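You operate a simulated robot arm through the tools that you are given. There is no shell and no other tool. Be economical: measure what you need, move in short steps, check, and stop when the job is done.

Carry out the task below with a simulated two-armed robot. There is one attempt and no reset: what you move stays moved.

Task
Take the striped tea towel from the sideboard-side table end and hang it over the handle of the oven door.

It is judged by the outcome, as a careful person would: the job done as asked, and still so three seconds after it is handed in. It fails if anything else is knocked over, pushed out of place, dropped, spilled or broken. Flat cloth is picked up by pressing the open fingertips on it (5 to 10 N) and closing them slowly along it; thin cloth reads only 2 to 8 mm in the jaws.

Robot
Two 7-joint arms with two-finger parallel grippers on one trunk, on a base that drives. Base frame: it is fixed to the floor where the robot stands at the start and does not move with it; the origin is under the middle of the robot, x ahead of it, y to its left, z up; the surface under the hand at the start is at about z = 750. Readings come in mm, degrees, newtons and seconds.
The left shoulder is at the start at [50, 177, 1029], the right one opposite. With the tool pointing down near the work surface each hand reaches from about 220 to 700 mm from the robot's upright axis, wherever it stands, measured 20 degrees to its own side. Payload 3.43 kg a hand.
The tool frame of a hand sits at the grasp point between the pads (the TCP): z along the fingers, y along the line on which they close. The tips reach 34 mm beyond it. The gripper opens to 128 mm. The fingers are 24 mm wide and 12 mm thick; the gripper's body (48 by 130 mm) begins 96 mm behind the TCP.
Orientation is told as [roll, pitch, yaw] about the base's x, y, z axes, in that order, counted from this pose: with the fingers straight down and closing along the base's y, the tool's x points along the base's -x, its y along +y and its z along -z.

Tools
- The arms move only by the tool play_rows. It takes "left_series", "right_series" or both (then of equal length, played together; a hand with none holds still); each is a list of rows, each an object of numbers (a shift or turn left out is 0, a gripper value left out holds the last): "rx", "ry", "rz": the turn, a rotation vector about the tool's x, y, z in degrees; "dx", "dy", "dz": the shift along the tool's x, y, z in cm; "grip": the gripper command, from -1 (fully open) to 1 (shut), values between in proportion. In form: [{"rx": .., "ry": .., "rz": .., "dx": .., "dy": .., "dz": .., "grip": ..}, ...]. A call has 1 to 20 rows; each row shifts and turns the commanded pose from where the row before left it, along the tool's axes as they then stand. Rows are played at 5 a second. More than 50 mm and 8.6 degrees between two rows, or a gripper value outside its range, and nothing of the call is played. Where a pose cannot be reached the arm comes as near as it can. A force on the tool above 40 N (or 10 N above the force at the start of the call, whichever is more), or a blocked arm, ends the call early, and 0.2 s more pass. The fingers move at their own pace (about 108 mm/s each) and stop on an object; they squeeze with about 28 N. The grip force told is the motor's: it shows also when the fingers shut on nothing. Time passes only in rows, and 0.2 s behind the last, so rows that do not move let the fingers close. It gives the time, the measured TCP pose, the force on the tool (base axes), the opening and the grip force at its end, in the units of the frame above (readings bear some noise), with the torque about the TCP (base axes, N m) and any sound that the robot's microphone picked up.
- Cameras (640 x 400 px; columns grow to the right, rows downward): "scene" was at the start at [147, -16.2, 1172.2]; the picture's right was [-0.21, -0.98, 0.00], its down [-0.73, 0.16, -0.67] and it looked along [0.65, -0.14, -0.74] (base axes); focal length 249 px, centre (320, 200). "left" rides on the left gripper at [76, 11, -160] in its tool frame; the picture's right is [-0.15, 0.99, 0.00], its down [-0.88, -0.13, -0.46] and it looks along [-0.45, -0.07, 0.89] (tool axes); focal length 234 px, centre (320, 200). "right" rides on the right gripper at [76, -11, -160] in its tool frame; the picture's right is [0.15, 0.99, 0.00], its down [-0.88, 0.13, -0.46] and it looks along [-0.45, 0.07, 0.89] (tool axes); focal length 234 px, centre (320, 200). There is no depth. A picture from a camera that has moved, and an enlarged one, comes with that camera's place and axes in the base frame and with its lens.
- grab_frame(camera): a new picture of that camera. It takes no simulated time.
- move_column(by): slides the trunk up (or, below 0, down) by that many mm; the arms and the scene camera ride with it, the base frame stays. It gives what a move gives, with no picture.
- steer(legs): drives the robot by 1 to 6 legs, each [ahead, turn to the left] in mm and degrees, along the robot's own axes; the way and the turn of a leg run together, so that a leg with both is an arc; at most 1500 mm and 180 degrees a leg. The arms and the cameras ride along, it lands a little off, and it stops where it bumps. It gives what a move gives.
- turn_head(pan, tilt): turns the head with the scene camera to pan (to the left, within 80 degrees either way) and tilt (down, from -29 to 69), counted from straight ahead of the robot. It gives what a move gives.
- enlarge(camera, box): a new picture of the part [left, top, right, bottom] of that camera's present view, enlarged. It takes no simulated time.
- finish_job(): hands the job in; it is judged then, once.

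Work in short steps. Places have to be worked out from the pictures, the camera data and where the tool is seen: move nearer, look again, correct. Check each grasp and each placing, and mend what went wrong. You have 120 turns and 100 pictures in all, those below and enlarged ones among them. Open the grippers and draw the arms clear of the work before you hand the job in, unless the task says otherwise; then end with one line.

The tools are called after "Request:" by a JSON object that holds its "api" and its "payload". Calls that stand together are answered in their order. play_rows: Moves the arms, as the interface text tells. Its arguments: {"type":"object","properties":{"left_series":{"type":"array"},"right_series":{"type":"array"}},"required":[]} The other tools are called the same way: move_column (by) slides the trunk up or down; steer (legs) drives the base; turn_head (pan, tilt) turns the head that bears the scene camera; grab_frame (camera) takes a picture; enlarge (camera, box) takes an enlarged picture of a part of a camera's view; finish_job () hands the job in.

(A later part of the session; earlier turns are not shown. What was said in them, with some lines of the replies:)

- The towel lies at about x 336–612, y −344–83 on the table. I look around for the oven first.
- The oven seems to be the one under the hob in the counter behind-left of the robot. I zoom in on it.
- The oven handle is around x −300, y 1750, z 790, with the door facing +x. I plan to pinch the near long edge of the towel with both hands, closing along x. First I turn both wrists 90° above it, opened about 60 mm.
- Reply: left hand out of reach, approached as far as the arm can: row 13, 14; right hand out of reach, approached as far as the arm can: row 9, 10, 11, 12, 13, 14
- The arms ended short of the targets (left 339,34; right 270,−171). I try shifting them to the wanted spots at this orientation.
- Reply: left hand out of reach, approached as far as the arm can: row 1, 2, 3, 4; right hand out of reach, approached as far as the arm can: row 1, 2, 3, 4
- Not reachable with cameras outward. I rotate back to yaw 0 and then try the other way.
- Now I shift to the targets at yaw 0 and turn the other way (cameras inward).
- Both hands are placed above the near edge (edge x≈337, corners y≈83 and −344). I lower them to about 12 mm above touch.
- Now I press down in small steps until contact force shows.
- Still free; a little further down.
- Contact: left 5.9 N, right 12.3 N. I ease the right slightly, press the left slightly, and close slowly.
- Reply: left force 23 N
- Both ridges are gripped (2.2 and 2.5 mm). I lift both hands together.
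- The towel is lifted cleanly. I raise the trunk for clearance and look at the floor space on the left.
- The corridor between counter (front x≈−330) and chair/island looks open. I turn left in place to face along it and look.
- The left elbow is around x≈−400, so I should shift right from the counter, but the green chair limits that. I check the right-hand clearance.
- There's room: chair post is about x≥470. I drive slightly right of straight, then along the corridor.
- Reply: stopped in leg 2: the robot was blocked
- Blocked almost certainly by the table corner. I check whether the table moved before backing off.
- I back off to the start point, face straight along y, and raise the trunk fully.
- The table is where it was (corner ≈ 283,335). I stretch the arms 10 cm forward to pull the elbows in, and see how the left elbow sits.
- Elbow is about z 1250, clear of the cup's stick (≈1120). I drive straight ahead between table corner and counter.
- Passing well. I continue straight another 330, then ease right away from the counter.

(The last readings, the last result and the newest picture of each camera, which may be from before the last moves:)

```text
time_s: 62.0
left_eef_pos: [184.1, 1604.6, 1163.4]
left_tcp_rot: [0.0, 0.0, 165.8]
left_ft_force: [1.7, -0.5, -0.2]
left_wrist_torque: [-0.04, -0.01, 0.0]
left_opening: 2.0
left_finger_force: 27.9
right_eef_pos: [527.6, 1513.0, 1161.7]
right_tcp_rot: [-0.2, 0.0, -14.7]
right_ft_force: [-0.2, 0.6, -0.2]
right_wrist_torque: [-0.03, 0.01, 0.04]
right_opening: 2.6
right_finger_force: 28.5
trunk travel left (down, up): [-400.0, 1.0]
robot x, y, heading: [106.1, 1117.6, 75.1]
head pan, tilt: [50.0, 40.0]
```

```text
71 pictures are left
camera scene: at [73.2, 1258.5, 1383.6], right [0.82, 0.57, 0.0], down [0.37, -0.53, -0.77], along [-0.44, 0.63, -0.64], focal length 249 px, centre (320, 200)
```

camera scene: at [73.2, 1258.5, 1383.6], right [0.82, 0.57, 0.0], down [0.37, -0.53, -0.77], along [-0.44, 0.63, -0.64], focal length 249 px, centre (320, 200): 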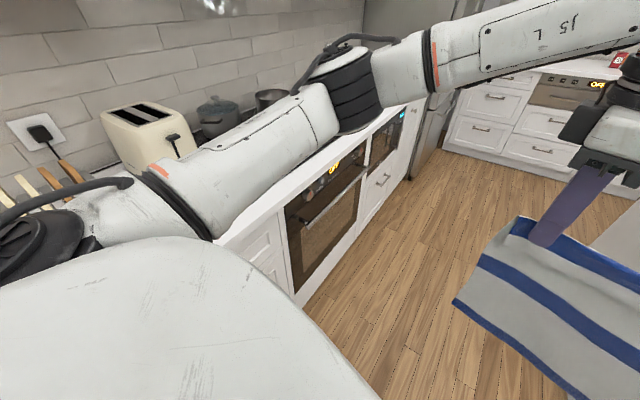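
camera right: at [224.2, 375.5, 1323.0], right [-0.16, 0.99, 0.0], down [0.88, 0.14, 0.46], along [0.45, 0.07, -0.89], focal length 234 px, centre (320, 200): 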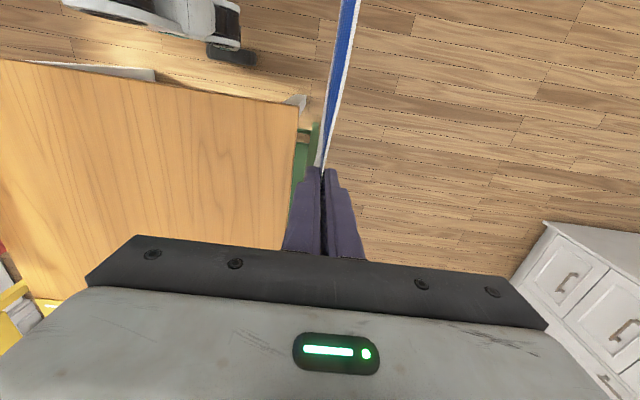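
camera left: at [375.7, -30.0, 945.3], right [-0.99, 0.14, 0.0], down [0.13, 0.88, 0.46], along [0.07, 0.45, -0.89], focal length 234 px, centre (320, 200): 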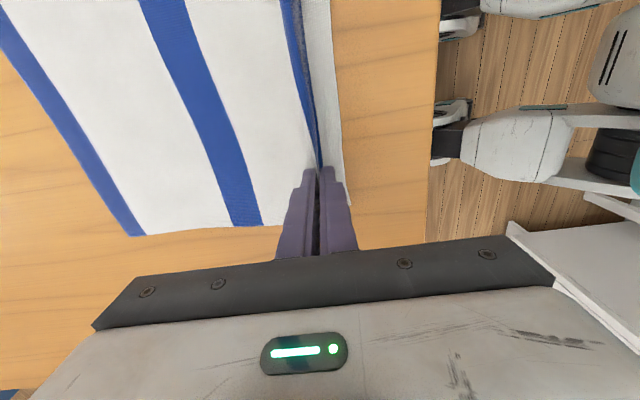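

The oven handle spans about y 1690–2110, z≈790. I retract the arms 10 cm, then drive round to face it without nearing the island.

Request:
{"api": "play_rows", "payload": {"left_series": [{"dy": 2}, {"dy": 2}, {"dy": 2}, {"dy": 2}, {"dy": 2}, {}], "right_series": [{"dy": -2}, {"dy": -2}, {"dy": -2}, {"dy": -2}, {"dy": -2}, {}]}}

Request:
{"api": "steer", "payload": {"legs": [[0, -15], [400, 0], [0, 44], [315, 0]]}}

Request:
{"api": "turn_head", "payload": {"pan": 60, "tilt": 40}}

Request:
{"api": "grab_frame", "payload": {"camera": "scene"}}

```text
time_s: 63.4
left_eef_pos: [158.0, 1508.0, 1163.0]
left_tcp_rot: [0.2, 0.0, 165.7]
left_ft_force: [0.4, -0.7, 0.4]
left_wrist_torque: [-0.06, 0.0, 0.07]
left_opening: 2.4
left_finger_force: 28.0
right_eef_pos: [502.2, 1415.3, 1163.7]
right_tcp_rot: [0.0, 0.0, -14.7]
right_ft_force: [-1.2, 0.4, 0.3]
right_wrist_torque: [0.01, 0.03, 0.07]
right_opening: 2.3
right_finger_force: 28.7
trunk travel left (down, up): [-400.0, 1.0]
robot x, y, heading: [106.7, 1122.3, 74.9]
head pan, tilt: [50.0, 40.0]
```

```text
time_s: 70.5
left_eef_pos: [80.6, 2130.3, 1163.3]
left_tcp_rot: [0.1, 0.0, -165.2]
left_ft_force: [1.8, 0.5, 1.0]
left_wrist_torque: [-0.02, -0.05, -0.03]
left_opening: 2.5
left_finger_force: 27.9
right_eef_pos: [426.8, 2218.4, 1164.2]
right_tcp_rot: [0.0, 0.0, 14.7]
right_ft_force: [-0.9, 0.2, -0.1]
right_wrist_torque: [0.0, 0.0, -0.03]
right_opening: 2.2
right_finger_force: 28.7
trunk travel left (down, up): [-400.0, 1.0]
robot x, y, heading: [223.9, 1764.9, 104.6]
head pan, tilt: [50.0, 40.0]
```

```text
time_s: 71.2
left_eef_pos: [81.7, 2129.7, 1164.2]
left_tcp_rot: [0.1, 0.0, -165.2]
left_ft_force: [0.8, 0.4, 0.4]
left_wrist_torque: [0.03, 0.0, -0.08]
left_opening: 2.5
left_finger_force: 28.6
right_eef_pos: [426.9, 2217.6, 1164.2]
right_tcp_rot: [-0.1, 0.0, 14.7]
right_ft_force: [-0.7, -1.2, -0.9]
right_wrist_torque: [0.01, 0.02, -0.07]
right_opening: 2.1
right_finger_force: 27.7
trunk travel left (down, up): [-400.0, 1.0]
robot x, y, heading: [222.7, 1766.0, 104.6]
head pan, tilt: [60.0, 40.0]
```

```text
70 pictures are left
camera scene: at [124.4, 1856.4, 1383.7], right [0.27, 0.96, 0.0], down [0.62, -0.17, -0.77], along [-0.74, 0.21, -0.64], focal length 249 px, centre (320, 200)
```

scene: 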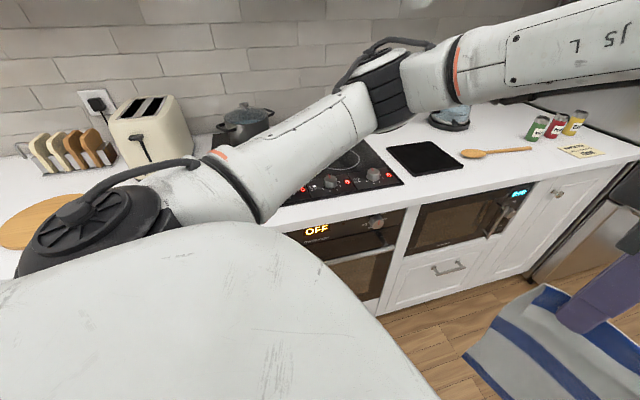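

I turn to face the oven and look.

Request:
{"api": "steer", "payload": {"legs": [[0, 75.4]]}}

Request:
{"api": "turn_head", "payload": {"pan": -20, "tilt": 55}}

Request:
{"api": "grab_frame", "payload": {"camera": "scene"}}

```text
time_s: 74.9
left_eef_pos: [-164.7, 1721.0, 1164.5]
left_tcp_rot: [0.1, 0.0, -89.9]
left_ft_force: [0.3, 1.7, -0.5]
left_wrist_torque: [0.07, 0.01, -0.02]
left_opening: 2.2
left_finger_force: 28.2
right_eef_pos: [-161.3, 2076.3, 1162.9]
right_tcp_rot: [0.0, 0.0, 90.0]
right_ft_force: [0.1, -0.9, 0.1]
right_wrist_torque: [0.0, 0.0, -0.04]
right_opening: 2.5
right_finger_force: 27.7
trunk travel left (down, up): [-400.0, 1.0]
robot x, y, heading: [222.9, 1765.2, 179.6]
head pan, tilt: [60.0, 40.0]
```

```text
time_s: 76.4
left_eef_pos: [-163.8, 1721.3, 1163.7]
left_tcp_rot: [0.1, 0.0, -89.8]
left_ft_force: [-0.7, 0.5, 0.2]
left_wrist_torque: [0.03, -0.02, -0.04]
left_opening: 2.4
left_finger_force: 27.9
right_eef_pos: [-162.0, 2075.3, 1162.6]
right_tcp_rot: [0.1, -0.1, 90.1]
right_ft_force: [-0.2, -1.2, -0.1]
right_wrist_torque: [-0.01, -0.01, -0.03]
right_opening: 2.4
right_finger_force: 27.7
trunk travel left (down, up): [-400.0, 1.0]
robot x, y, heading: [223.7, 1764.7, 179.4]
head pan, tilt: [-20.0, 55.0]
```

```text
69 pictures are left
camera scene: at [86.0, 1791.1, 1363.0], right [0.35, 0.94, 0.0], down [0.77, -0.28, -0.57], along [-0.54, 0.2, -0.82], focal length 249 px, centre (320, 200)
```

scene: 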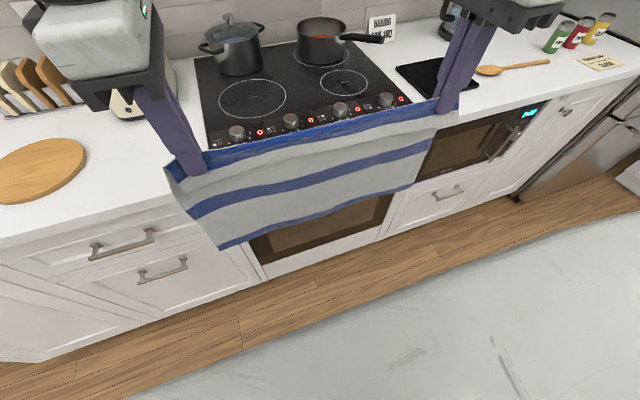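

The towel hides the handle. I lift the hands 10 cm to look under it.

Request:
{"api": "play_rows", "payload": {"left_series": [{"dz": -3}, {"dz": -3}, {"dz": -3}, {"dz": -3}, {}], "right_series": [{"dz": -3}, {"dz": -3}, {"dz": -3}, {"dz": -3}, {}]}}

Request:
{"api": "grab_frame", "payload": {"camera": "scene"}}

Request:
{"api": "grab_frame", "payload": {"camera": "left"}}

Request:
{"api": "grab_frame", "payload": {"camera": "right"}}

```text
time_s: 77.6
left_eef_pos: [-164.8, 1722.6, 1284.0]
left_tcp_rot: [0.2, 0.0, -89.8]
left_ft_force: [-0.7, 0.3, -0.1]
left_wrist_torque: [0.01, 0.0, -0.05]
left_opening: 2.4
left_finger_force: 28.1
right_eef_pos: [-162.0, 2076.5, 1282.1]
right_tcp_rot: [0.0, 0.1, 90.0]
right_ft_force: [-0.5, -0.9, -0.6]
right_wrist_torque: [0.03, -0.01, -0.05]
right_opening: 2.3
right_finger_force: 27.8
trunk travel left (down, up): [-400.0, 1.0]
robot x, y, heading: [220.2, 1763.6, 179.5]
head pan, tilt: [-20.0, 55.0]
```

```text
68 pictures are left
camera scene: at [85.4, 1791.4, 1362.8], right [0.35, 0.94, 0.0], down [0.77, -0.28, -0.57], along [-0.54, 0.2, -0.82], focal length 249 px, centre (320, 200)
```

scene: 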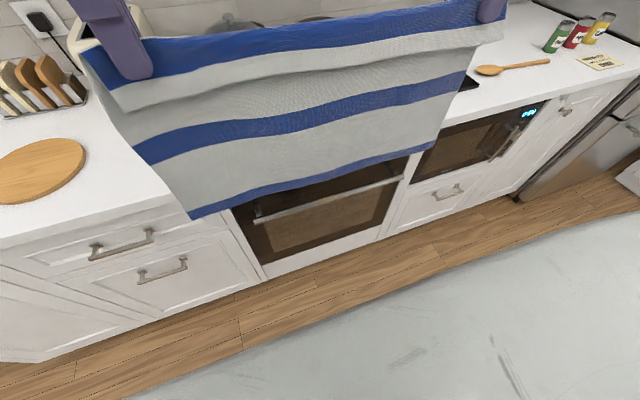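

```text
67 pictures are left
camera left: at [-153.5, 1798.2, 1444.7], right [0.99, -0.14, 0.0], down [-0.13, -0.88, 0.46], along [-0.06, -0.45, -0.89], focal length 234 px, centre (320, 200)
```

left: 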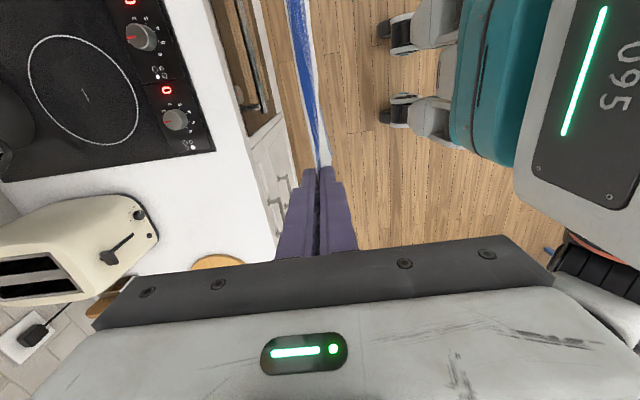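

```text
66 pictures are left
camera right: at [-151.1, 1999.8, 1442.2], right [-0.99, -0.15, 0.0], down [-0.13, 0.88, 0.46], along [-0.07, 0.45, -0.89], focal length 234 px, centre (320, 200)
```

right: 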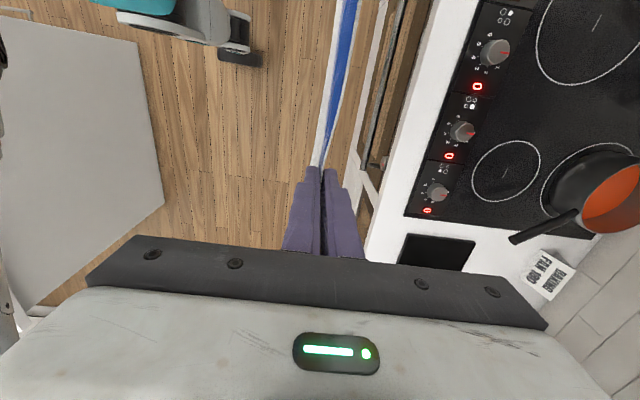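

Both wrist cameras see the handle from above, and the scene camera sees the whole bar. I enlarge these.

Request:
{"api": "enlarge", "payload": {"camera": "scene", "box": [220, 140, 440, 280]}}

Request:
{"api": "enlarge", "payload": {"camera": "left", "box": [190, 0, 350, 100]}}

Request:
{"api": "enlarge", "payload": {"camera": "right", "box": [320, 80, 480, 180]}}

```text
2.86 times, centred on (330, 210) of scene
camera zoom: at [85.4, 1791.4, 1362.8], right [0.35, 0.94, 0.0], down [0.77, -0.28, -0.57], along [-0.54, 0.2, -0.82], focal length 712 px, centre (291, 171)
```

zoom: 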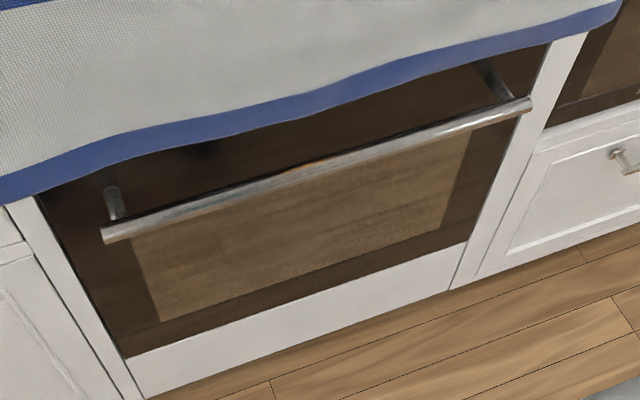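

```text
4.00 times, centred on (270, 50) of left
camera zoom: at [-153.5, 1798.2, 1444.7], right [0.99, -0.14, 0.0], down [-0.13, -0.88, 0.46], along [-0.06, -0.45, -0.89], focal length 937 px, centre (520, 800)
```

zoom: 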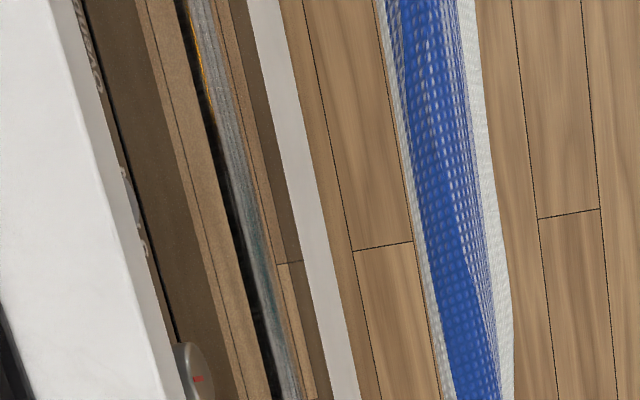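

```text
4.00 times, centred on (400, 130) of right
camera zoom: at [-151.1, 1999.8, 1442.2], right [-0.99, -0.15, 0.0], down [-0.13, 0.88, 0.46], along [-0.07, 0.45, -0.89], focal length 937 px, centre (0, 480)
```

zoom: 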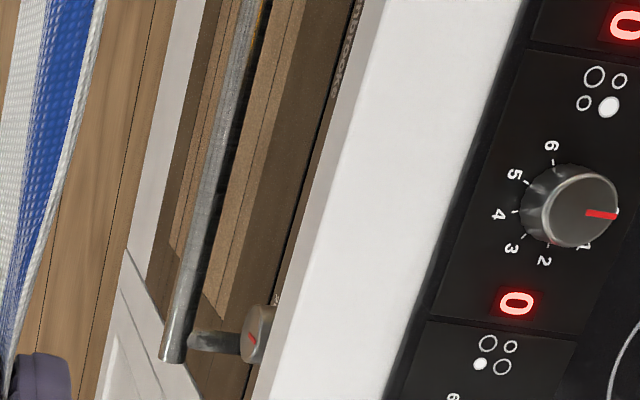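

Triangulating: bar at x≈−331, z≈717, y 1737–2242, about 50 mm gap to the door; the counter edge overhangs to x≈−348. I'll insert the hanging edge behind the bar with fingers pointing forward. First I shift the base ~90 mm toward +y.

Request:
{"api": "steer", "payload": {"legs": [[0, 40], [-140, 0], [0, -40], [107, 0]]}}

```text
time_s: 83.4
left_eef_pos: [-161.6, 1817.4, 1284.3]
left_tcp_rot: [0.1, 0.0, -90.4]
left_ft_force: [-1.2, 0.9, -0.2]
left_wrist_torque: [-0.01, -0.04, 0.04]
left_opening: 2.4
left_finger_force: 27.3
right_eef_pos: [-153.0, 2171.2, 1283.6]
right_tcp_rot: [0.0, 0.0, 89.3]
right_ft_force: [-0.6, -0.7, 0.6]
right_wrist_torque: [0.0, -0.02, 0.03]
right_opening: 2.2
right_finger_force: 28.0
trunk travel left (down, up): [-400.0, 1.0]
robot x, y, heading: [228.9, 1854.7, 178.9]
head pan, tilt: [-20.0, 55.0]
```

Centred now (hands at y 1817 and 2171). I extend forward 8 cm, then pitch the fingers forward in steps.

Request:
{"api": "play_rows", "payload": {"left_series": [{"dy": -2.5}, {"dy": -2.5}, {"dy": -3}, {"rx": 8}, {"rx": 8}, {"rx": 8}, {"rx": 8}, {"rx": 8}, {}], "right_series": [{"dy": 2.8}, {"dy": 2.8}, {"dy": 3.3}, {"rx": -8}, {"rx": -8}, {"rx": -8}, {"rx": -8}, {"rx": -8}, {}]}}

Request:
{"api": "grab_frame", "payload": {"camera": "scene"}}

```text
time_s: 85.4
left_eef_pos: [-239.9, 1817.0, 1284.8]
left_tcp_rot: [-40.0, 0.0, -90.5]
left_ft_force: [0.4, 0.3, 1.0]
left_wrist_torque: [0.02, -0.03, -0.03]
left_opening: 2.3
left_finger_force: 28.4
right_eef_pos: [-241.7, 2171.9, 1282.8]
right_tcp_rot: [40.1, -0.1, 89.2]
right_ft_force: [-1.1, -1.2, 0.1]
right_wrist_torque: [-0.03, -0.07, 0.03]
right_opening: 2.2
right_finger_force: 28.2
trunk travel left (down, up): [-400.0, 1.0]
robot x, y, heading: [228.9, 1857.7, 179.0]
head pan, tilt: [-20.0, 55.0]
```

```text
62 pictures are left
camera scene: at [90.1, 1883.4, 1362.9], right [0.36, 0.93, 0.0], down [0.76, -0.29, -0.57], along [-0.53, 0.21, -0.82], focal length 249 px, centre (320, 200)
```

scene: 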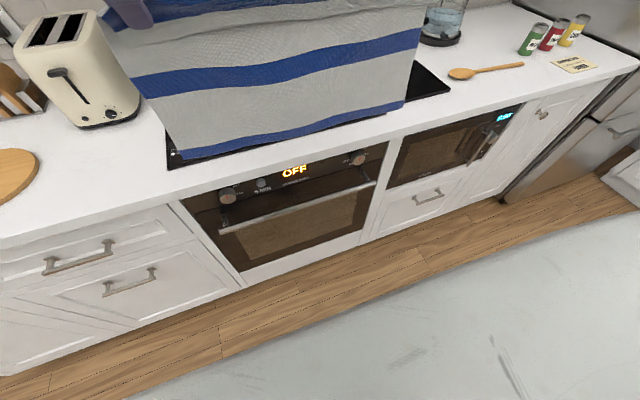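

Good view of the oven front now; I enlarge it to measure knobs and bar, and continue the pitch to ~75°.

Request:
{"api": "enlarge", "payload": {"camera": "scene", "box": [170, 130, 410, 280]}}

Request:
{"api": "play_rows", "payload": {"left_series": [{"rx": 8}, {"rx": 8}, {"rx": 8}, {"rx": 8}, {"rx": 4}, {}], "right_series": [{"rx": -8}, {"rx": -8}, {"rx": -8}, {"rx": -8}, {"rx": -4}, {}]}}

Request:
{"api": "grab_frame", "payload": {"camera": "left"}}

Request:
{"api": "grab_frame", "payload": {"camera": "right"}}

```text
2.67 times, centred on (290, 205) of scene
camera zoom: at [90.1, 1883.4, 1362.9], right [0.36, 0.93, 0.0], down [0.76, -0.29, -0.57], along [-0.53, 0.21, -0.82], focal length 664 px, centre (400, 187)
```

zoom: 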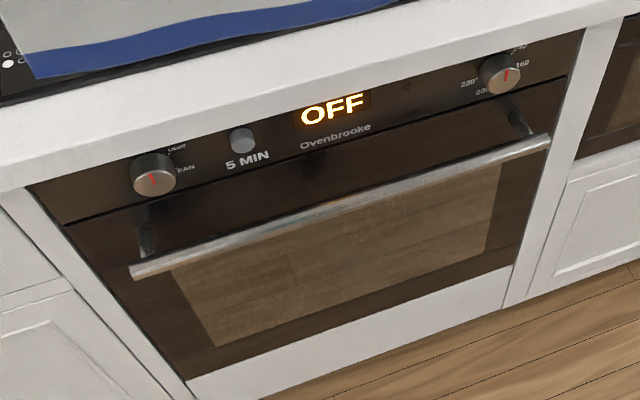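

```text
time_s: 86.8
left_eef_pos: [-241.2, 1817.8, 1283.1]
left_tcp_rot: [-76.0, 0.0, -90.4]
left_ft_force: [-0.3, 0.5, -0.7]
left_wrist_torque: [-0.01, -0.04, -0.02]
left_opening: 2.4
left_finger_force: 27.5
right_eef_pos: [-240.9, 2173.1, 1282.9]
right_tcp_rot: [76.1, 0.1, 89.2]
right_ft_force: [-0.9, 0.6, -0.4]
right_wrist_torque: [-0.01, -0.04, 0.01]
right_opening: 2.4
right_finger_force: 28.2
trunk travel left (down, up): [-400.0, 1.0]
robot x, y, heading: [228.2, 1855.1, 178.9]
head pan, tilt: [-20.0, 55.0]
```

```text
60 pictures are left
camera left: at [-82.0, 1892.9, 1313.0], right [0.24, -0.15, -0.96], down [0.4, -0.88, 0.24], along [-0.88, -0.44, -0.15], focal length 234 px, centre (320, 200)
```

left: 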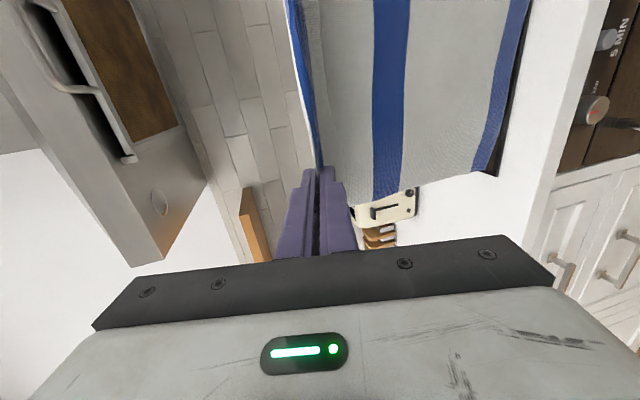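

```text
59 pictures are left
camera right: at [-85.8, 2094.3, 1310.4], right [-0.24, -0.14, 0.96], down [0.42, 0.88, 0.24], along [-0.87, 0.46, -0.15], focal length 234 px, centre (320, 200)
```

right: 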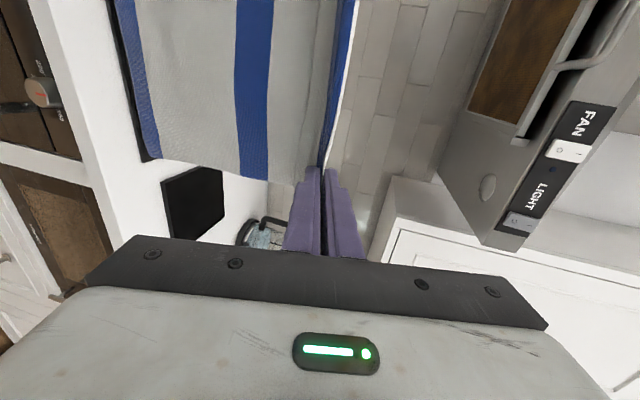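

Pitch done. I lower the trunk 300 mm, keeping the towel ~50 mm in front of the bar plane (its bottom should stay above the bar), then look.

Request:
{"api": "move_column", "payload": {"by": -300}}

Request:
{"api": "turn_head", "payload": {"pan": -15, "tilt": 30}}

Request:
{"api": "grab_frame", "payload": {"camera": "scene"}}

Request:
{"api": "grab_frame", "payload": {"camera": "left"}}

Request:
{"api": "grab_frame", "payload": {"camera": "right"}}

```text
time_s: 89.8
left_eef_pos: [-241.7, 1817.8, 984.7]
left_tcp_rot: [-76.0, -0.1, -90.4]
left_ft_force: [-0.4, 0.9, -0.1]
left_wrist_torque: [0.02, 0.0, -0.02]
left_opening: 2.2
left_finger_force: 27.8
right_eef_pos: [-241.0, 2172.4, 984.4]
right_tcp_rot: [76.0, 0.0, 89.3]
right_ft_force: [1.2, -1.0, 0.5]
right_wrist_torque: [-0.02, -0.02, 0.05]
right_opening: 2.1
right_finger_force: 28.5
trunk travel left (down, up): [-100.0, 301.0]
robot x, y, heading: [230.4, 1854.3, 179.0]
head pan, tilt: [-20.0, 55.0]
```

```text
time_s: 90.7
left_eef_pos: [-242.1, 1819.0, 984.9]
left_tcp_rot: [-75.9, 0.1, -90.5]
left_ft_force: [0.0, 0.7, 0.3]
left_wrist_torque: [-0.01, -0.03, -0.02]
left_opening: 2.3
left_finger_force: 27.6
right_eef_pos: [-242.3, 2172.1, 983.1]
right_tcp_rot: [76.0, 0.0, 89.3]
right_ft_force: [0.2, -0.8, 0.5]
right_wrist_torque: [-0.04, -0.07, -0.03]
right_opening: 2.5
right_finger_force: 28.5
trunk travel left (down, up): [-100.0, 301.0]
robot x, y, heading: [229.1, 1856.9, 178.9]
head pan, tilt: [-15.0, 30.0]
```

```text
58 pictures are left
camera scene: at [70.9, 1882.7, 1098.9], right [0.28, 0.96, 0.0], down [0.48, -0.14, -0.87], along [-0.83, 0.24, -0.5], focal length 249 px, centre (320, 200)
```

scene: 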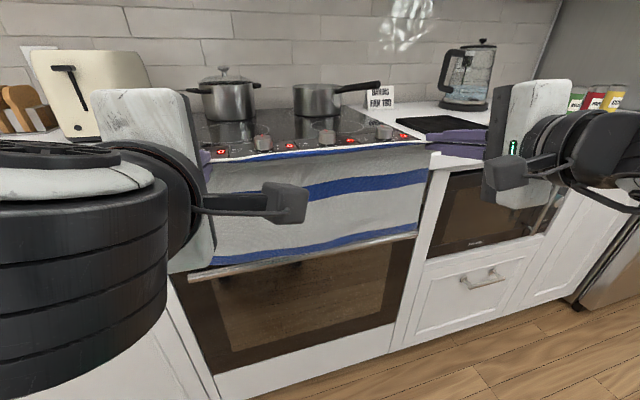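

```text
57 pictures are left
camera left: at [-82.0, 1893.0, 1013.3], right [0.24, -0.15, -0.96], down [0.4, -0.88, 0.24], along [-0.88, -0.44, -0.15], focal length 234 px, centre (320, 200)
```

left: 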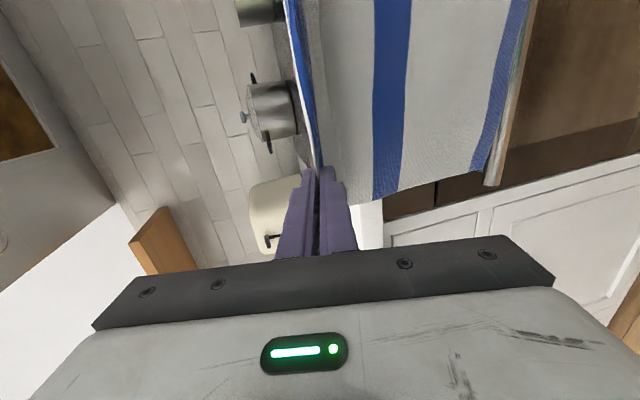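

```text
56 pictures are left
camera right: at [-85.9, 2094.3, 1010.4], right [-0.24, -0.14, 0.96], down [0.42, 0.88, 0.24], along [-0.87, 0.46, -0.15], focal length 234 px, centre (320, 200)
```

right: 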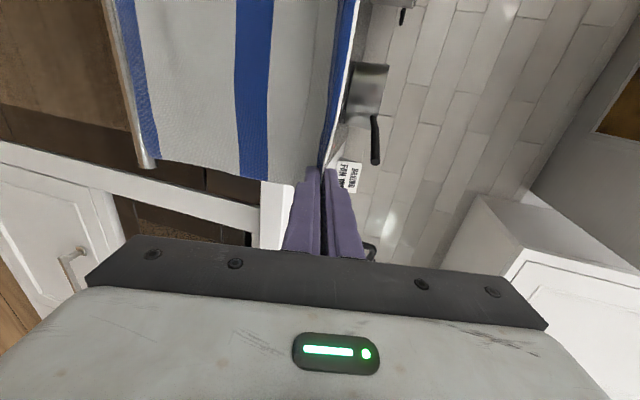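

Very useful view: towel bottom is at z≈790 (186 mm below the tips). I enlarge to refine the bar and counter edge position.

Request:
{"api": "enlarge", "payload": {"camera": "scene", "box": [180, 140, 440, 302]}}

Request:
{"api": "enlarge", "payload": {"camera": "right", "box": [80, 60, 280, 185]}}

Request:
{"api": "enlarge", "payload": {"camera": "left", "box": [380, 90, 580, 215]}}

```text
2.46 times, centred on (310, 221) of scene
camera zoom: at [70.9, 1882.7, 1098.9], right [0.28, 0.96, 0.0], down [0.48, -0.14, -0.87], along [-0.83, 0.24, -0.5], focal length 613 px, centre (345, 148)
```

zoom: 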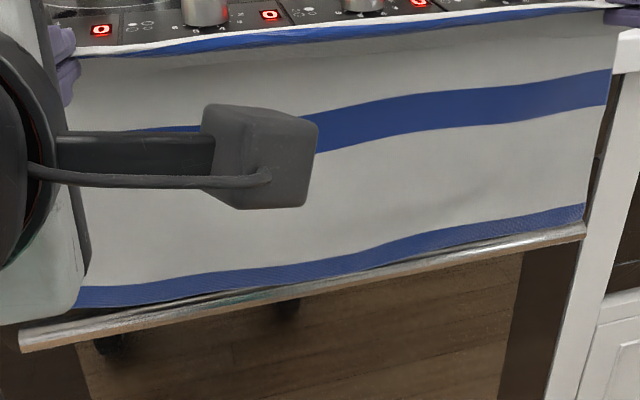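

```text
3.20 times, centred on (180, 122) of right
camera zoom: at [-85.9, 2094.3, 1010.4], right [-0.24, -0.14, 0.96], down [0.42, 0.88, 0.24], along [-0.87, 0.46, -0.15], focal length 749 px, centre (768, 448)
```

zoom: 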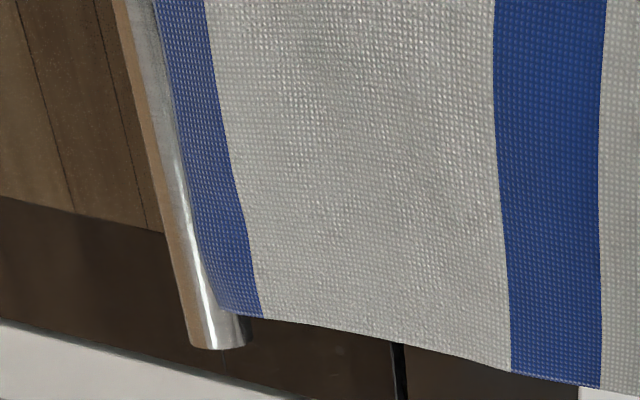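

```text
3.20 times, centred on (480, 152) of left
camera zoom: at [-82.0, 1893.0, 1013.3], right [0.24, -0.15, -0.96], down [0.4, -0.88, 0.24], along [-0.88, -0.44, -0.15], focal length 749 px, centre (-192, 352)
```

zoom: 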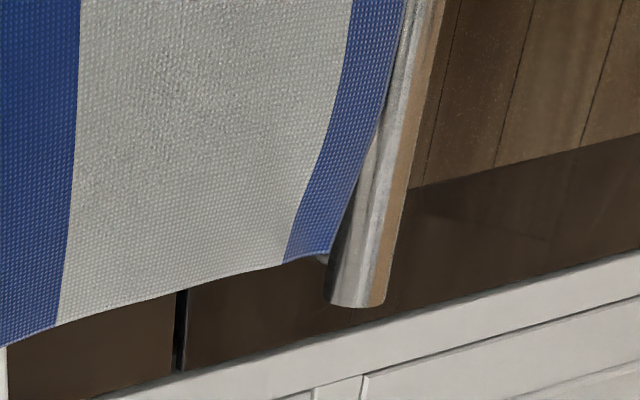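

Refined: bar centre ≈ (−327, z 725), radius ≈13; counter edge ≈ −344, z 915, so the cloth's lower edge must swing a little forward to get behind the bar. I'll set its bottom just above the bar, make a quick forward stop so the hem swings in, and lower at that moment.

Request:
{"api": "play_rows", "payload": {"left_series": [{"dz": 1.55, "dy": 2.09}, {}, {}, {}, {}, {"dz": 4.75, "dy": -1.19}, {"dz": 0.48, "dy": 1.94}, {"dz": 1.19, "dy": 4.75}, {}, {}], "right_series": [{"dz": 1.55, "dy": -2.09}, {}, {}, {}, {}, {"dz": 4.75, "dy": 1.19}, {"dz": 0.48, "dy": -1.94}, {"dz": 1.19, "dy": -4.75}, {}, {}]}}

Request:
{"api": "enlarge", "payload": {"camera": "scene", "box": [180, 140, 440, 302]}}

Request:
{"api": "grab_frame", "payload": {"camera": "left"}}

Request:
{"api": "grab_frame", "payload": {"camera": "right"}}

```text
time_s: 92.9
left_eef_pos: [-299.5, 1817.3, 889.8]
left_tcp_rot: [-76.0, 0.0, -90.6]
left_ft_force: [0.3, 2.1, -1.5]
left_wrist_torque: [0.01, -0.05, -0.08]
left_opening: 2.3
left_finger_force: 28.4
right_eef_pos: [-302.2, 2174.7, 889.1]
right_tcp_rot: [76.0, 0.0, 89.4]
right_ft_force: [0.1, -3.3, 0.0]
right_wrist_torque: [0.01, -0.03, 0.07]
right_opening: 2.3
right_finger_force: 28.0
trunk travel left (down, up): [-100.0, 301.0]
robot x, y, heading: [224.3, 1856.1, 178.9]
head pan, tilt: [-15.0, 30.0]
```

```text
2.46 times, centred on (310, 221) of scene
camera zoom: at [70.9, 1882.7, 1099.0], right [0.28, 0.96, 0.0], down [0.48, -0.14, -0.87], along [-0.83, 0.24, -0.5], focal length 613 px, centre (345, 148)
```

zoom: 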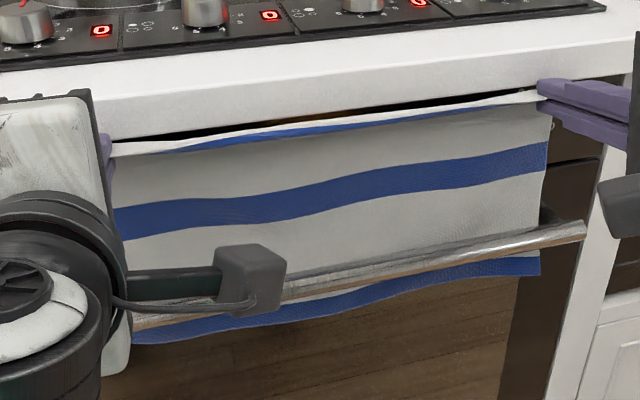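

```text
51 pictures are left
camera left: at [-140.4, 1891.8, 919.6], right [0.24, -0.15, -0.96], down [0.4, -0.88, 0.24], along [-0.88, -0.44, -0.15], focal length 234 px, centre (320, 200)
```

left: 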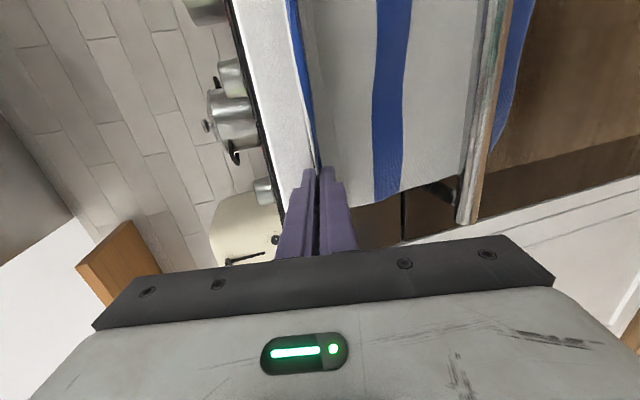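

```text
50 pictures are left
camera right: at [-146.2, 2096.3, 916.2], right [-0.24, -0.14, 0.96], down [0.42, 0.88, 0.24], along [-0.87, 0.46, -0.15], focal length 234 px, centre (320, 200)
```

right: 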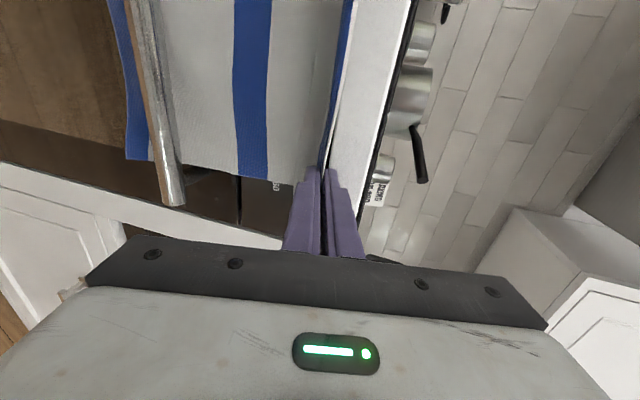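

The hem is behind the bar along the whole width (bar passes in front of the towel). I back off 8 mm from the knobs and lower with the trunk 90 mm.

Request:
{"api": "play_rows", "payload": {"left_series": [{"dz": -0.78, "dy": 0.19}, {}], "right_series": [{"dz": -0.78, "dy": -0.19}, {}]}}

Request:
{"api": "move_column", "payload": {"by": -90}}

Request:
{"api": "grab_frame", "payload": {"camera": "scene"}}

Request:
{"api": "grab_frame", "payload": {"camera": "right"}}

```text
time_s: 93.5
left_eef_pos: [-291.6, 1817.9, 890.6]
left_tcp_rot: [-75.8, 0.0, -90.5]
left_ft_force: [-0.1, 1.5, -0.2]
left_wrist_torque: [-0.01, -0.08, -0.08]
left_opening: 2.5
left_finger_force: 28.2
right_eef_pos: [-293.2, 2174.3, 890.1]
right_tcp_rot: [76.0, 0.0, 89.2]
right_ft_force: [-0.3, -2.6, 1.0]
right_wrist_torque: [-0.03, 0.01, 0.05]
right_opening: 2.5
right_finger_force: 27.7
trunk travel left (down, up): [-100.0, 301.0]
robot x, y, heading: [224.7, 1851.7, 179.3]
head pan, tilt: [-15.0, 30.0]
```

```text
time_s: 94.7
left_eef_pos: [-292.2, 1818.7, 801.2]
left_tcp_rot: [-75.9, 0.1, -90.4]
left_ft_force: [0.1, 2.0, 0.4]
left_wrist_torque: [0.01, -0.05, -0.05]
left_opening: 2.3
left_finger_force: 27.5
right_eef_pos: [-293.0, 2175.0, 799.2]
right_tcp_rot: [76.0, 0.1, 89.3]
right_ft_force: [0.5, -2.0, 0.2]
right_wrist_torque: [-0.04, -0.02, 0.08]
right_opening: 2.3
right_finger_force: 28.4
trunk travel left (down, up): [-10.0, 391.0]
robot x, y, heading: [229.3, 1854.4, 178.9]
head pan, tilt: [-15.0, 30.0]
```

```text
49 pictures are left
camera scene: at [70.9, 1882.7, 1009.0], right [0.28, 0.96, 0.0], down [0.48, -0.14, -0.87], along [-0.83, 0.24, -0.5], focal length 249 px, centre (320, 200)
```

scene: 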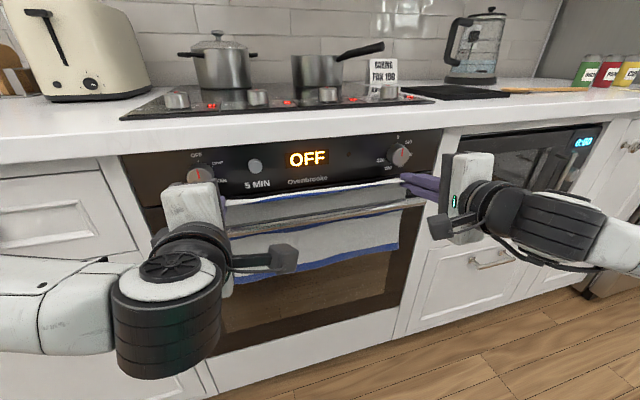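

```text
48 pictures are left
camera right: at [-137.6, 2096.2, 826.9], right [-0.24, -0.14, 0.96], down [0.42, 0.88, 0.24], along [-0.87, 0.46, -0.15], focal length 234 px, centre (320, 200)
```

right: 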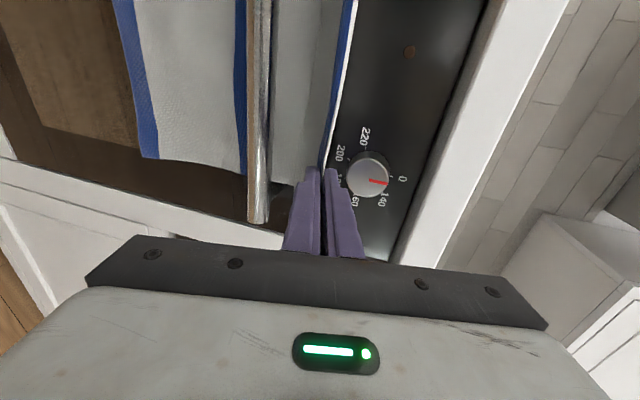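

Clean. Now ~132 mm hangs behind the bar. I bring the held edge out over the front of the bar and down.

Request:
{"api": "play_rows", "payload": {"left_series": [{"dz": -1.45, "dy": 0.36}, {"dz": -1.45, "dy": 0.36}, {"dy": 2.06}, {"dy": 2.06}, {"dz": 0.48, "dy": 1.94}, {"dz": 0.41, "dy": 1.65}, {}], "right_series": [{"dz": -1.45, "dy": -0.36}, {"dz": -1.45, "dy": -0.36}, {"dy": -2.06}, {"dy": -2.06}, {"dz": 0.48, "dy": -1.94}, {"dz": 0.41, "dy": -1.65}, {}]}}

Request:
{"api": "grab_frame", "payload": {"camera": "scene"}}

Request:
{"api": "grab_frame", "payload": {"camera": "right"}}

Request:
{"api": "grab_frame", "payload": {"camera": "left"}}

```text
time_s: 96.3
left_eef_pos: [-251.7, 1819.8, 723.6]
left_tcp_rot: [-76.0, 0.0, -90.6]
left_ft_force: [-0.6, 3.4, 0.0]
left_wrist_torque: [0.01, -0.01, -0.05]
left_opening: 2.0
left_finger_force: 27.6
right_eef_pos: [-260.7, 2176.3, 741.7]
right_tcp_rot: [76.0, 0.0, 89.2]
right_ft_force: [0.1, -3.4, -0.2]
right_wrist_torque: [-0.01, -0.02, 0.1]
right_opening: 2.3
right_finger_force: 28.0
right hand out of reach, approached as far as the arm can: row 3, 4
trunk travel left (down, up): [-10.0, 391.0]
robot x, y, heading: [229.0, 1855.0, 178.8]
head pan, tilt: [-15.0, 30.0]
```

```text
47 pictures are left
camera scene: at [70.9, 1882.8, 1009.0], right [0.28, 0.96, 0.0], down [0.48, -0.14, -0.87], along [-0.83, 0.24, -0.5], focal length 249 px, centre (320, 200)
```

scene: 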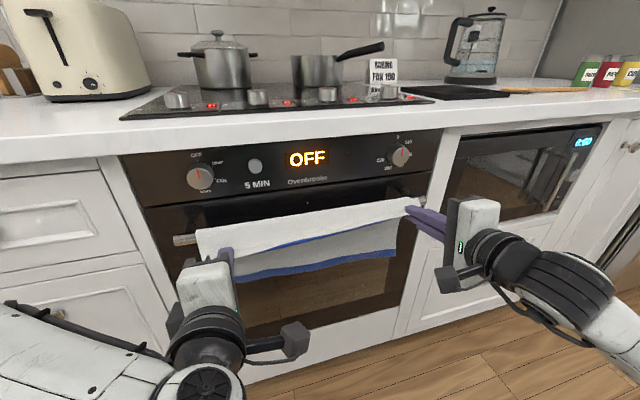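

```text
46 pictures are left
camera right: at [-105.4, 2097.7, 769.1], right [-0.24, -0.14, 0.96], down [0.42, 0.88, 0.24], along [-0.87, 0.46, -0.15], focal length 234 px, centre (320, 200)
```

right: 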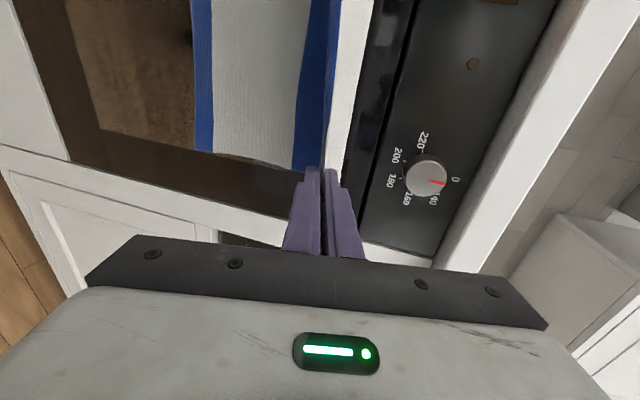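

```text
45 pictures are left
camera left: at [-92.0, 1893.3, 752.6], right [0.24, -0.15, -0.96], down [0.4, -0.88, 0.24], along [-0.88, -0.44, -0.15], focal length 234 px, centre (320, 200)
```

left: 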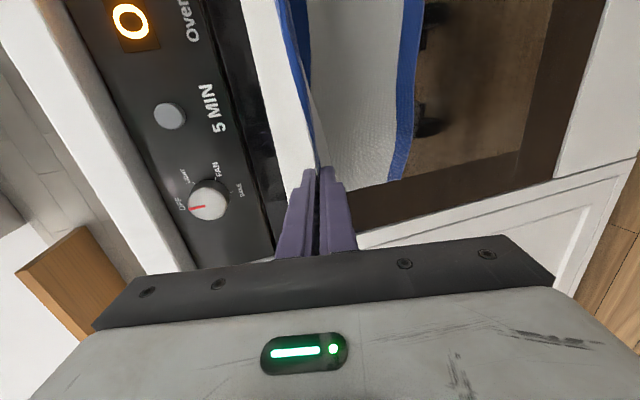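

The towel now lies over the bar with the held edge in front. I open the grippers gently and look before withdrawing.

Request:
{"api": "play_rows", "payload": {"left_series": [{"grip": 0.9}, {"grip": 0.8}, {"grip": 0.65}, {"grip": 0.5}, {"grip": 0.4}, {}, {}], "right_series": [{"grip": 0.9}, {"grip": 0.8}, {"grip": 0.65}, {"grip": 0.5}, {"grip": 0.4}, {}, {}]}}

Request:
{"api": "grab_frame", "payload": {"camera": "scene"}}

Request:
{"api": "grab_frame", "payload": {"camera": "left"}}

Request:
{"api": "grab_frame", "payload": {"camera": "right"}}

```text
time_s: 97.9
left_eef_pos: [-250.8, 1819.4, 724.2]
left_tcp_rot: [-75.9, 0.0, -90.4]
left_ft_force: [0.1, -0.1, 1.2]
left_wrist_torque: [-0.02, 0.0, 0.01]
left_opening: 38.6
left_finger_force: 0.1
right_eef_pos: [-260.6, 2175.9, 743.2]
right_tcp_rot: [75.9, 0.1, 89.3]
right_ft_force: [-0.5, 0.4, 0.8]
right_wrist_torque: [-0.05, 0.01, -0.01]
right_opening: 38.2
right_finger_force: 0.0
trunk travel left (down, up): [-10.0, 391.0]
robot x, y, heading: [226.8, 1853.9, 178.8]
head pan, tilt: [-15.0, 30.0]
```

```text
44 pictures are left
camera scene: at [70.9, 1882.7, 1009.0], right [0.28, 0.96, 0.0], down [0.48, -0.14, -0.87], along [-0.83, 0.24, -0.5], focal length 249 px, centre (320, 200)
```

scene: 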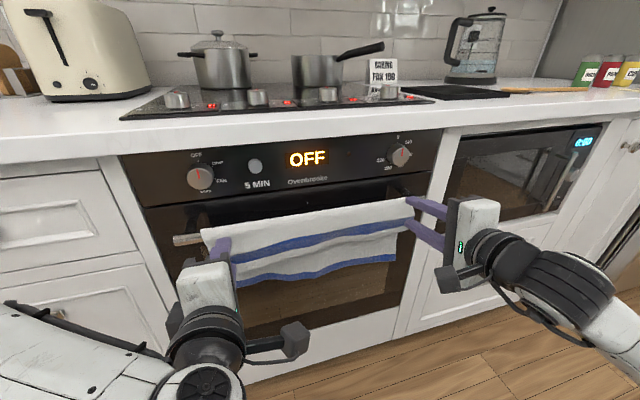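

```text
43 pictures are left
camera left: at [-92.1, 1893.1, 752.7], right [0.24, -0.15, -0.96], down [0.4, -0.88, 0.24], along [-0.88, -0.44, -0.15], focal length 234 px, centre (320, 200)
```

left: 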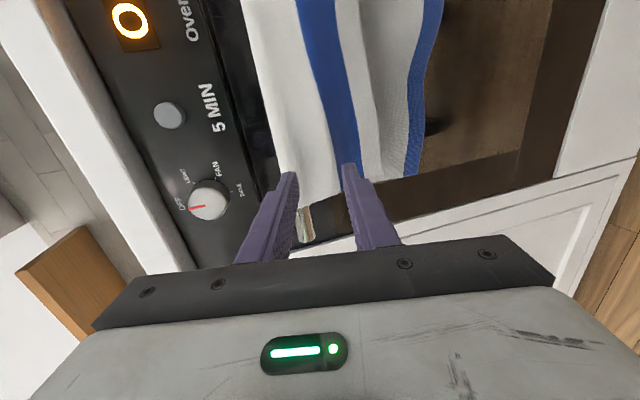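

```text
42 pictures are left
camera right: at [-105.6, 2097.6, 769.3], right [-0.24, -0.14, 0.96], down [0.42, 0.88, 0.24], along [-0.87, 0.46, -0.15], focal length 234 px, centre (320, 200)
```

right: 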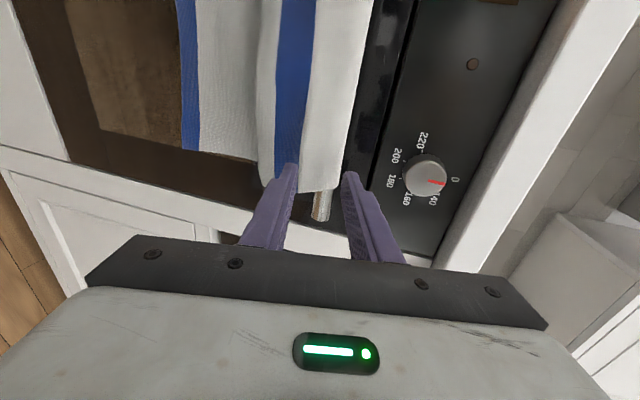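

The front flap fell free and the towel hangs over the bar. I withdraw both hands straight back.

Request:
{"api": "play_rows", "payload": {"left_series": [{"dz": -1}, {"dz": -2}, {"dz": -2.5}, {"dz": -2.5}, {"dz": -2}, {}, {}], "right_series": [{"dz": -1}, {"dz": -2}, {"dz": -2.5}, {"dz": -2.5}, {"dz": -2}, {}, {}]}}

Request:
{"api": "grab_frame", "payload": {"camera": "scene"}}

```text
time_s: 99.7
left_eef_pos: [-178.5, 1792.4, 747.8]
left_tcp_rot: [-76.8, -1.0, -85.0]
left_ft_force: [-0.3, 0.5, -0.4]
left_wrist_torque: [0.0, 0.01, 0.01]
left_opening: 38.4
left_finger_force: 0.1
right_eef_pos: [-242.4, 2213.5, 752.7]
right_tcp_rot: [76.0, 0.1, 89.3]
right_ft_force: [0.4, 0.4, -0.1]
right_wrist_torque: [0.03, 0.03, 0.01]
right_opening: 38.4
right_finger_force: 0.1
right hand out of reach, approached as far as the arm can: row 1, 2, 3, 4, 5
trunk travel left (down, up): [-10.0, 391.0]
robot x, y, heading: [228.7, 1853.3, 178.9]
head pan, tilt: [-15.0, 30.0]
stopped in row 7 (left hand): the arm was blocked; the commanded pose is now the measured one
```

```text
41 pictures are left
camera scene: at [70.9, 1882.7, 1009.0], right [0.28, 0.96, 0.0], down [0.48, -0.14, -0.87], along [-0.83, 0.24, -0.5], focal length 249 px, centre (320, 200)
```

scene: 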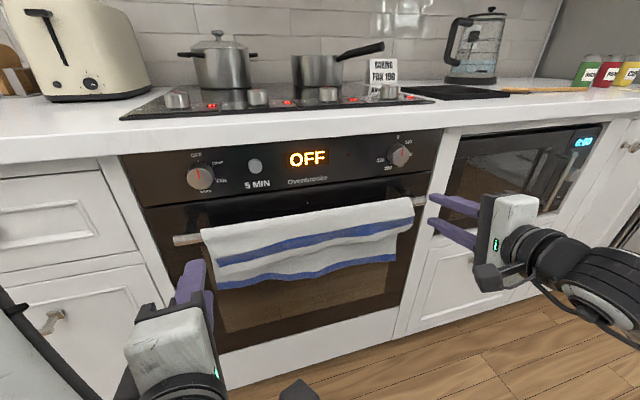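

The towel hangs well. I back the base away 130 mm to clear both hands and check.

Request:
{"api": "steer", "payload": {"legs": [[-130, 0]]}}

Request:
{"api": "turn_head", "payload": {"pan": -10, "tilt": 28}}

Request:
{"api": "grab_frame", "payload": {"camera": "scene"}}

Request:
{"api": "enlarge", "payload": {"camera": "scene", "box": [160, 130, 440, 305]}}

```text
time_s: 101.0
left_eef_pos: [-50.5, 1791.7, 747.7]
left_tcp_rot: [-76.9, -1.0, -85.0]
left_ft_force: [-0.1, -0.3, -0.4]
left_wrist_torque: [0.01, 0.01, 0.0]
left_opening: 38.4
left_finger_force: 0.1
right_eef_pos: [-113.9, 2211.7, 752.9]
right_tcp_rot: [76.1, 0.0, 89.3]
right_ft_force: [0.0, 0.4, -0.4]
right_wrist_torque: [-0.02, 0.01, -0.02]
right_opening: 38.3
right_finger_force: 0.1
trunk travel left (down, up): [-10.0, 391.0]
robot x, y, heading: [358.2, 1855.4, 179.1]
head pan, tilt: [-15.0, 30.0]
```

```text
time_s: 101.7
left_eef_pos: [-50.9, 1790.9, 748.2]
left_tcp_rot: [-76.9, -0.9, -84.8]
left_ft_force: [-0.4, 0.1, 0.1]
left_wrist_torque: [-0.03, -0.03, -0.02]
left_opening: 38.5
left_finger_force: 0.0
right_eef_pos: [-115.2, 2210.3, 753.6]
right_tcp_rot: [76.0, -0.1, 89.3]
right_ft_force: [-0.6, 1.0, 0.5]
right_wrist_torque: [0.0, 0.01, -0.01]
right_opening: 38.3
right_finger_force: 0.1
trunk travel left (down, up): [-10.0, 391.0]
robot x, y, heading: [352.6, 1852.7, 179.0]
head pan, tilt: [-10.0, 28.0]
```

```text
40 pictures are left
camera scene: at [196.2, 1872.8, 1012.2], right [0.19, 0.98, 0.0], down [0.46, -0.09, -0.88], along [-0.87, 0.17, -0.47], focal length 249 px, centre (320, 200)
```

scene: 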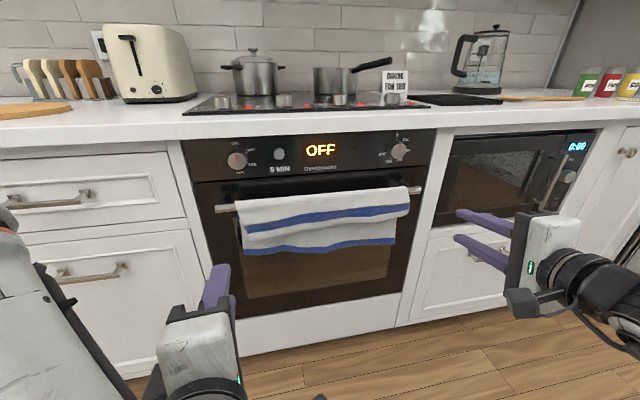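

```text
2.29 times, centred on (300, 218) of scene
camera zoom: at [196.2, 1872.8, 1012.2], right [0.19, 0.98, 0.0], down [0.46, -0.09, -0.88], along [-0.87, 0.17, -0.47], focal length 569 px, centre (366, 160)
```

zoom: 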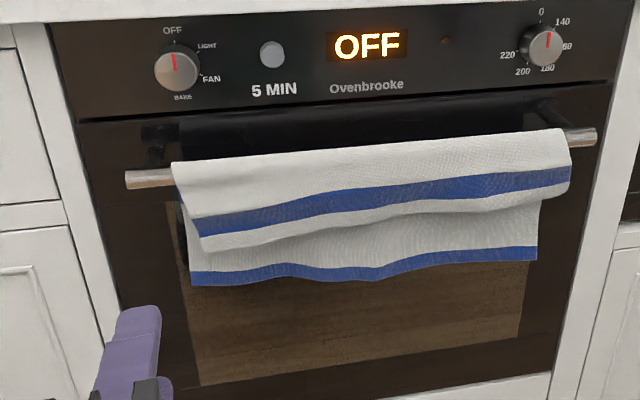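

The towel hangs over the handle, spread out. I open the grippers fully, let a couple of seconds pass and check that it isn't slipping.

Request:
{"api": "play_rows", "payload": {"left_series": [{"grip": 0}, {"grip": -0.5}, {}, {}, {}, {}, {}, {}, {}, {}, {}, {}, {}, {}, {}], "right_series": [{"grip": 0}, {"grip": -0.5}, {}, {}, {}, {}, {}, {}, {}, {}, {}, {}, {}, {}, {}]}}

Request:
{"api": "enlarge", "payload": {"camera": "scene", "box": [160, 130, 440, 305]}}

```text
time_s: 104.9
left_eef_pos: [-50.9, 1791.7, 747.4]
left_tcp_rot: [-76.9, -1.1, -84.9]
left_ft_force: [-0.5, 0.4, -0.2]
left_wrist_torque: [0.01, -0.01, -0.01]
left_opening: 96.0
left_finger_force: 0.0
right_eef_pos: [-114.6, 2210.2, 753.0]
right_tcp_rot: [75.9, 0.0, 89.3]
right_ft_force: [0.2, 0.0, 0.2]
right_wrist_torque: [0.01, 0.02, 0.0]
right_opening: 96.0
right_finger_force: 0.1
trunk travel left (down, up): [-10.0, 391.0]
robot x, y, heading: [353.7, 1851.6, 179.0]
head pan, tilt: [-10.0, 28.0]
```

```text
2.29 times, centred on (300, 218) of scene
camera zoom: at [196.2, 1872.7, 1012.2], right [0.19, 0.98, 0.0], down [0.46, -0.09, -0.88], along [-0.87, 0.17, -0.47], focal length 569 px, centre (366, 160)
```

zoom: 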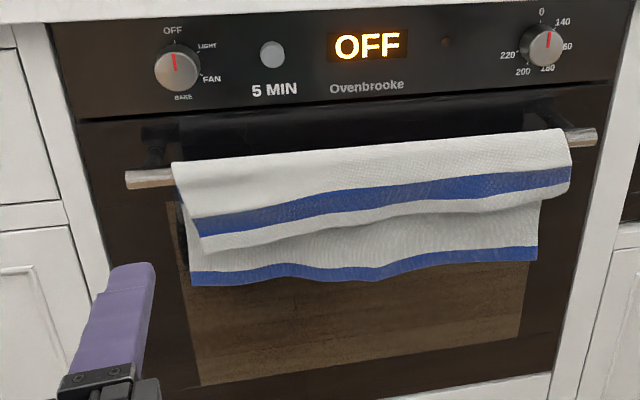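

The towel has not moved over three seconds and both hands are clear, so I hand the job in.

Request:
{"api": "finish_job", "payload": {}}

```text
The job is handed in.
```

The striped tea towel is hanging over the oven door handle, stayed put over a three-second check, and both grippers are open and clear; on the way the base bumped what was most likely the table corner, but the table still measured in its original place afterwards.
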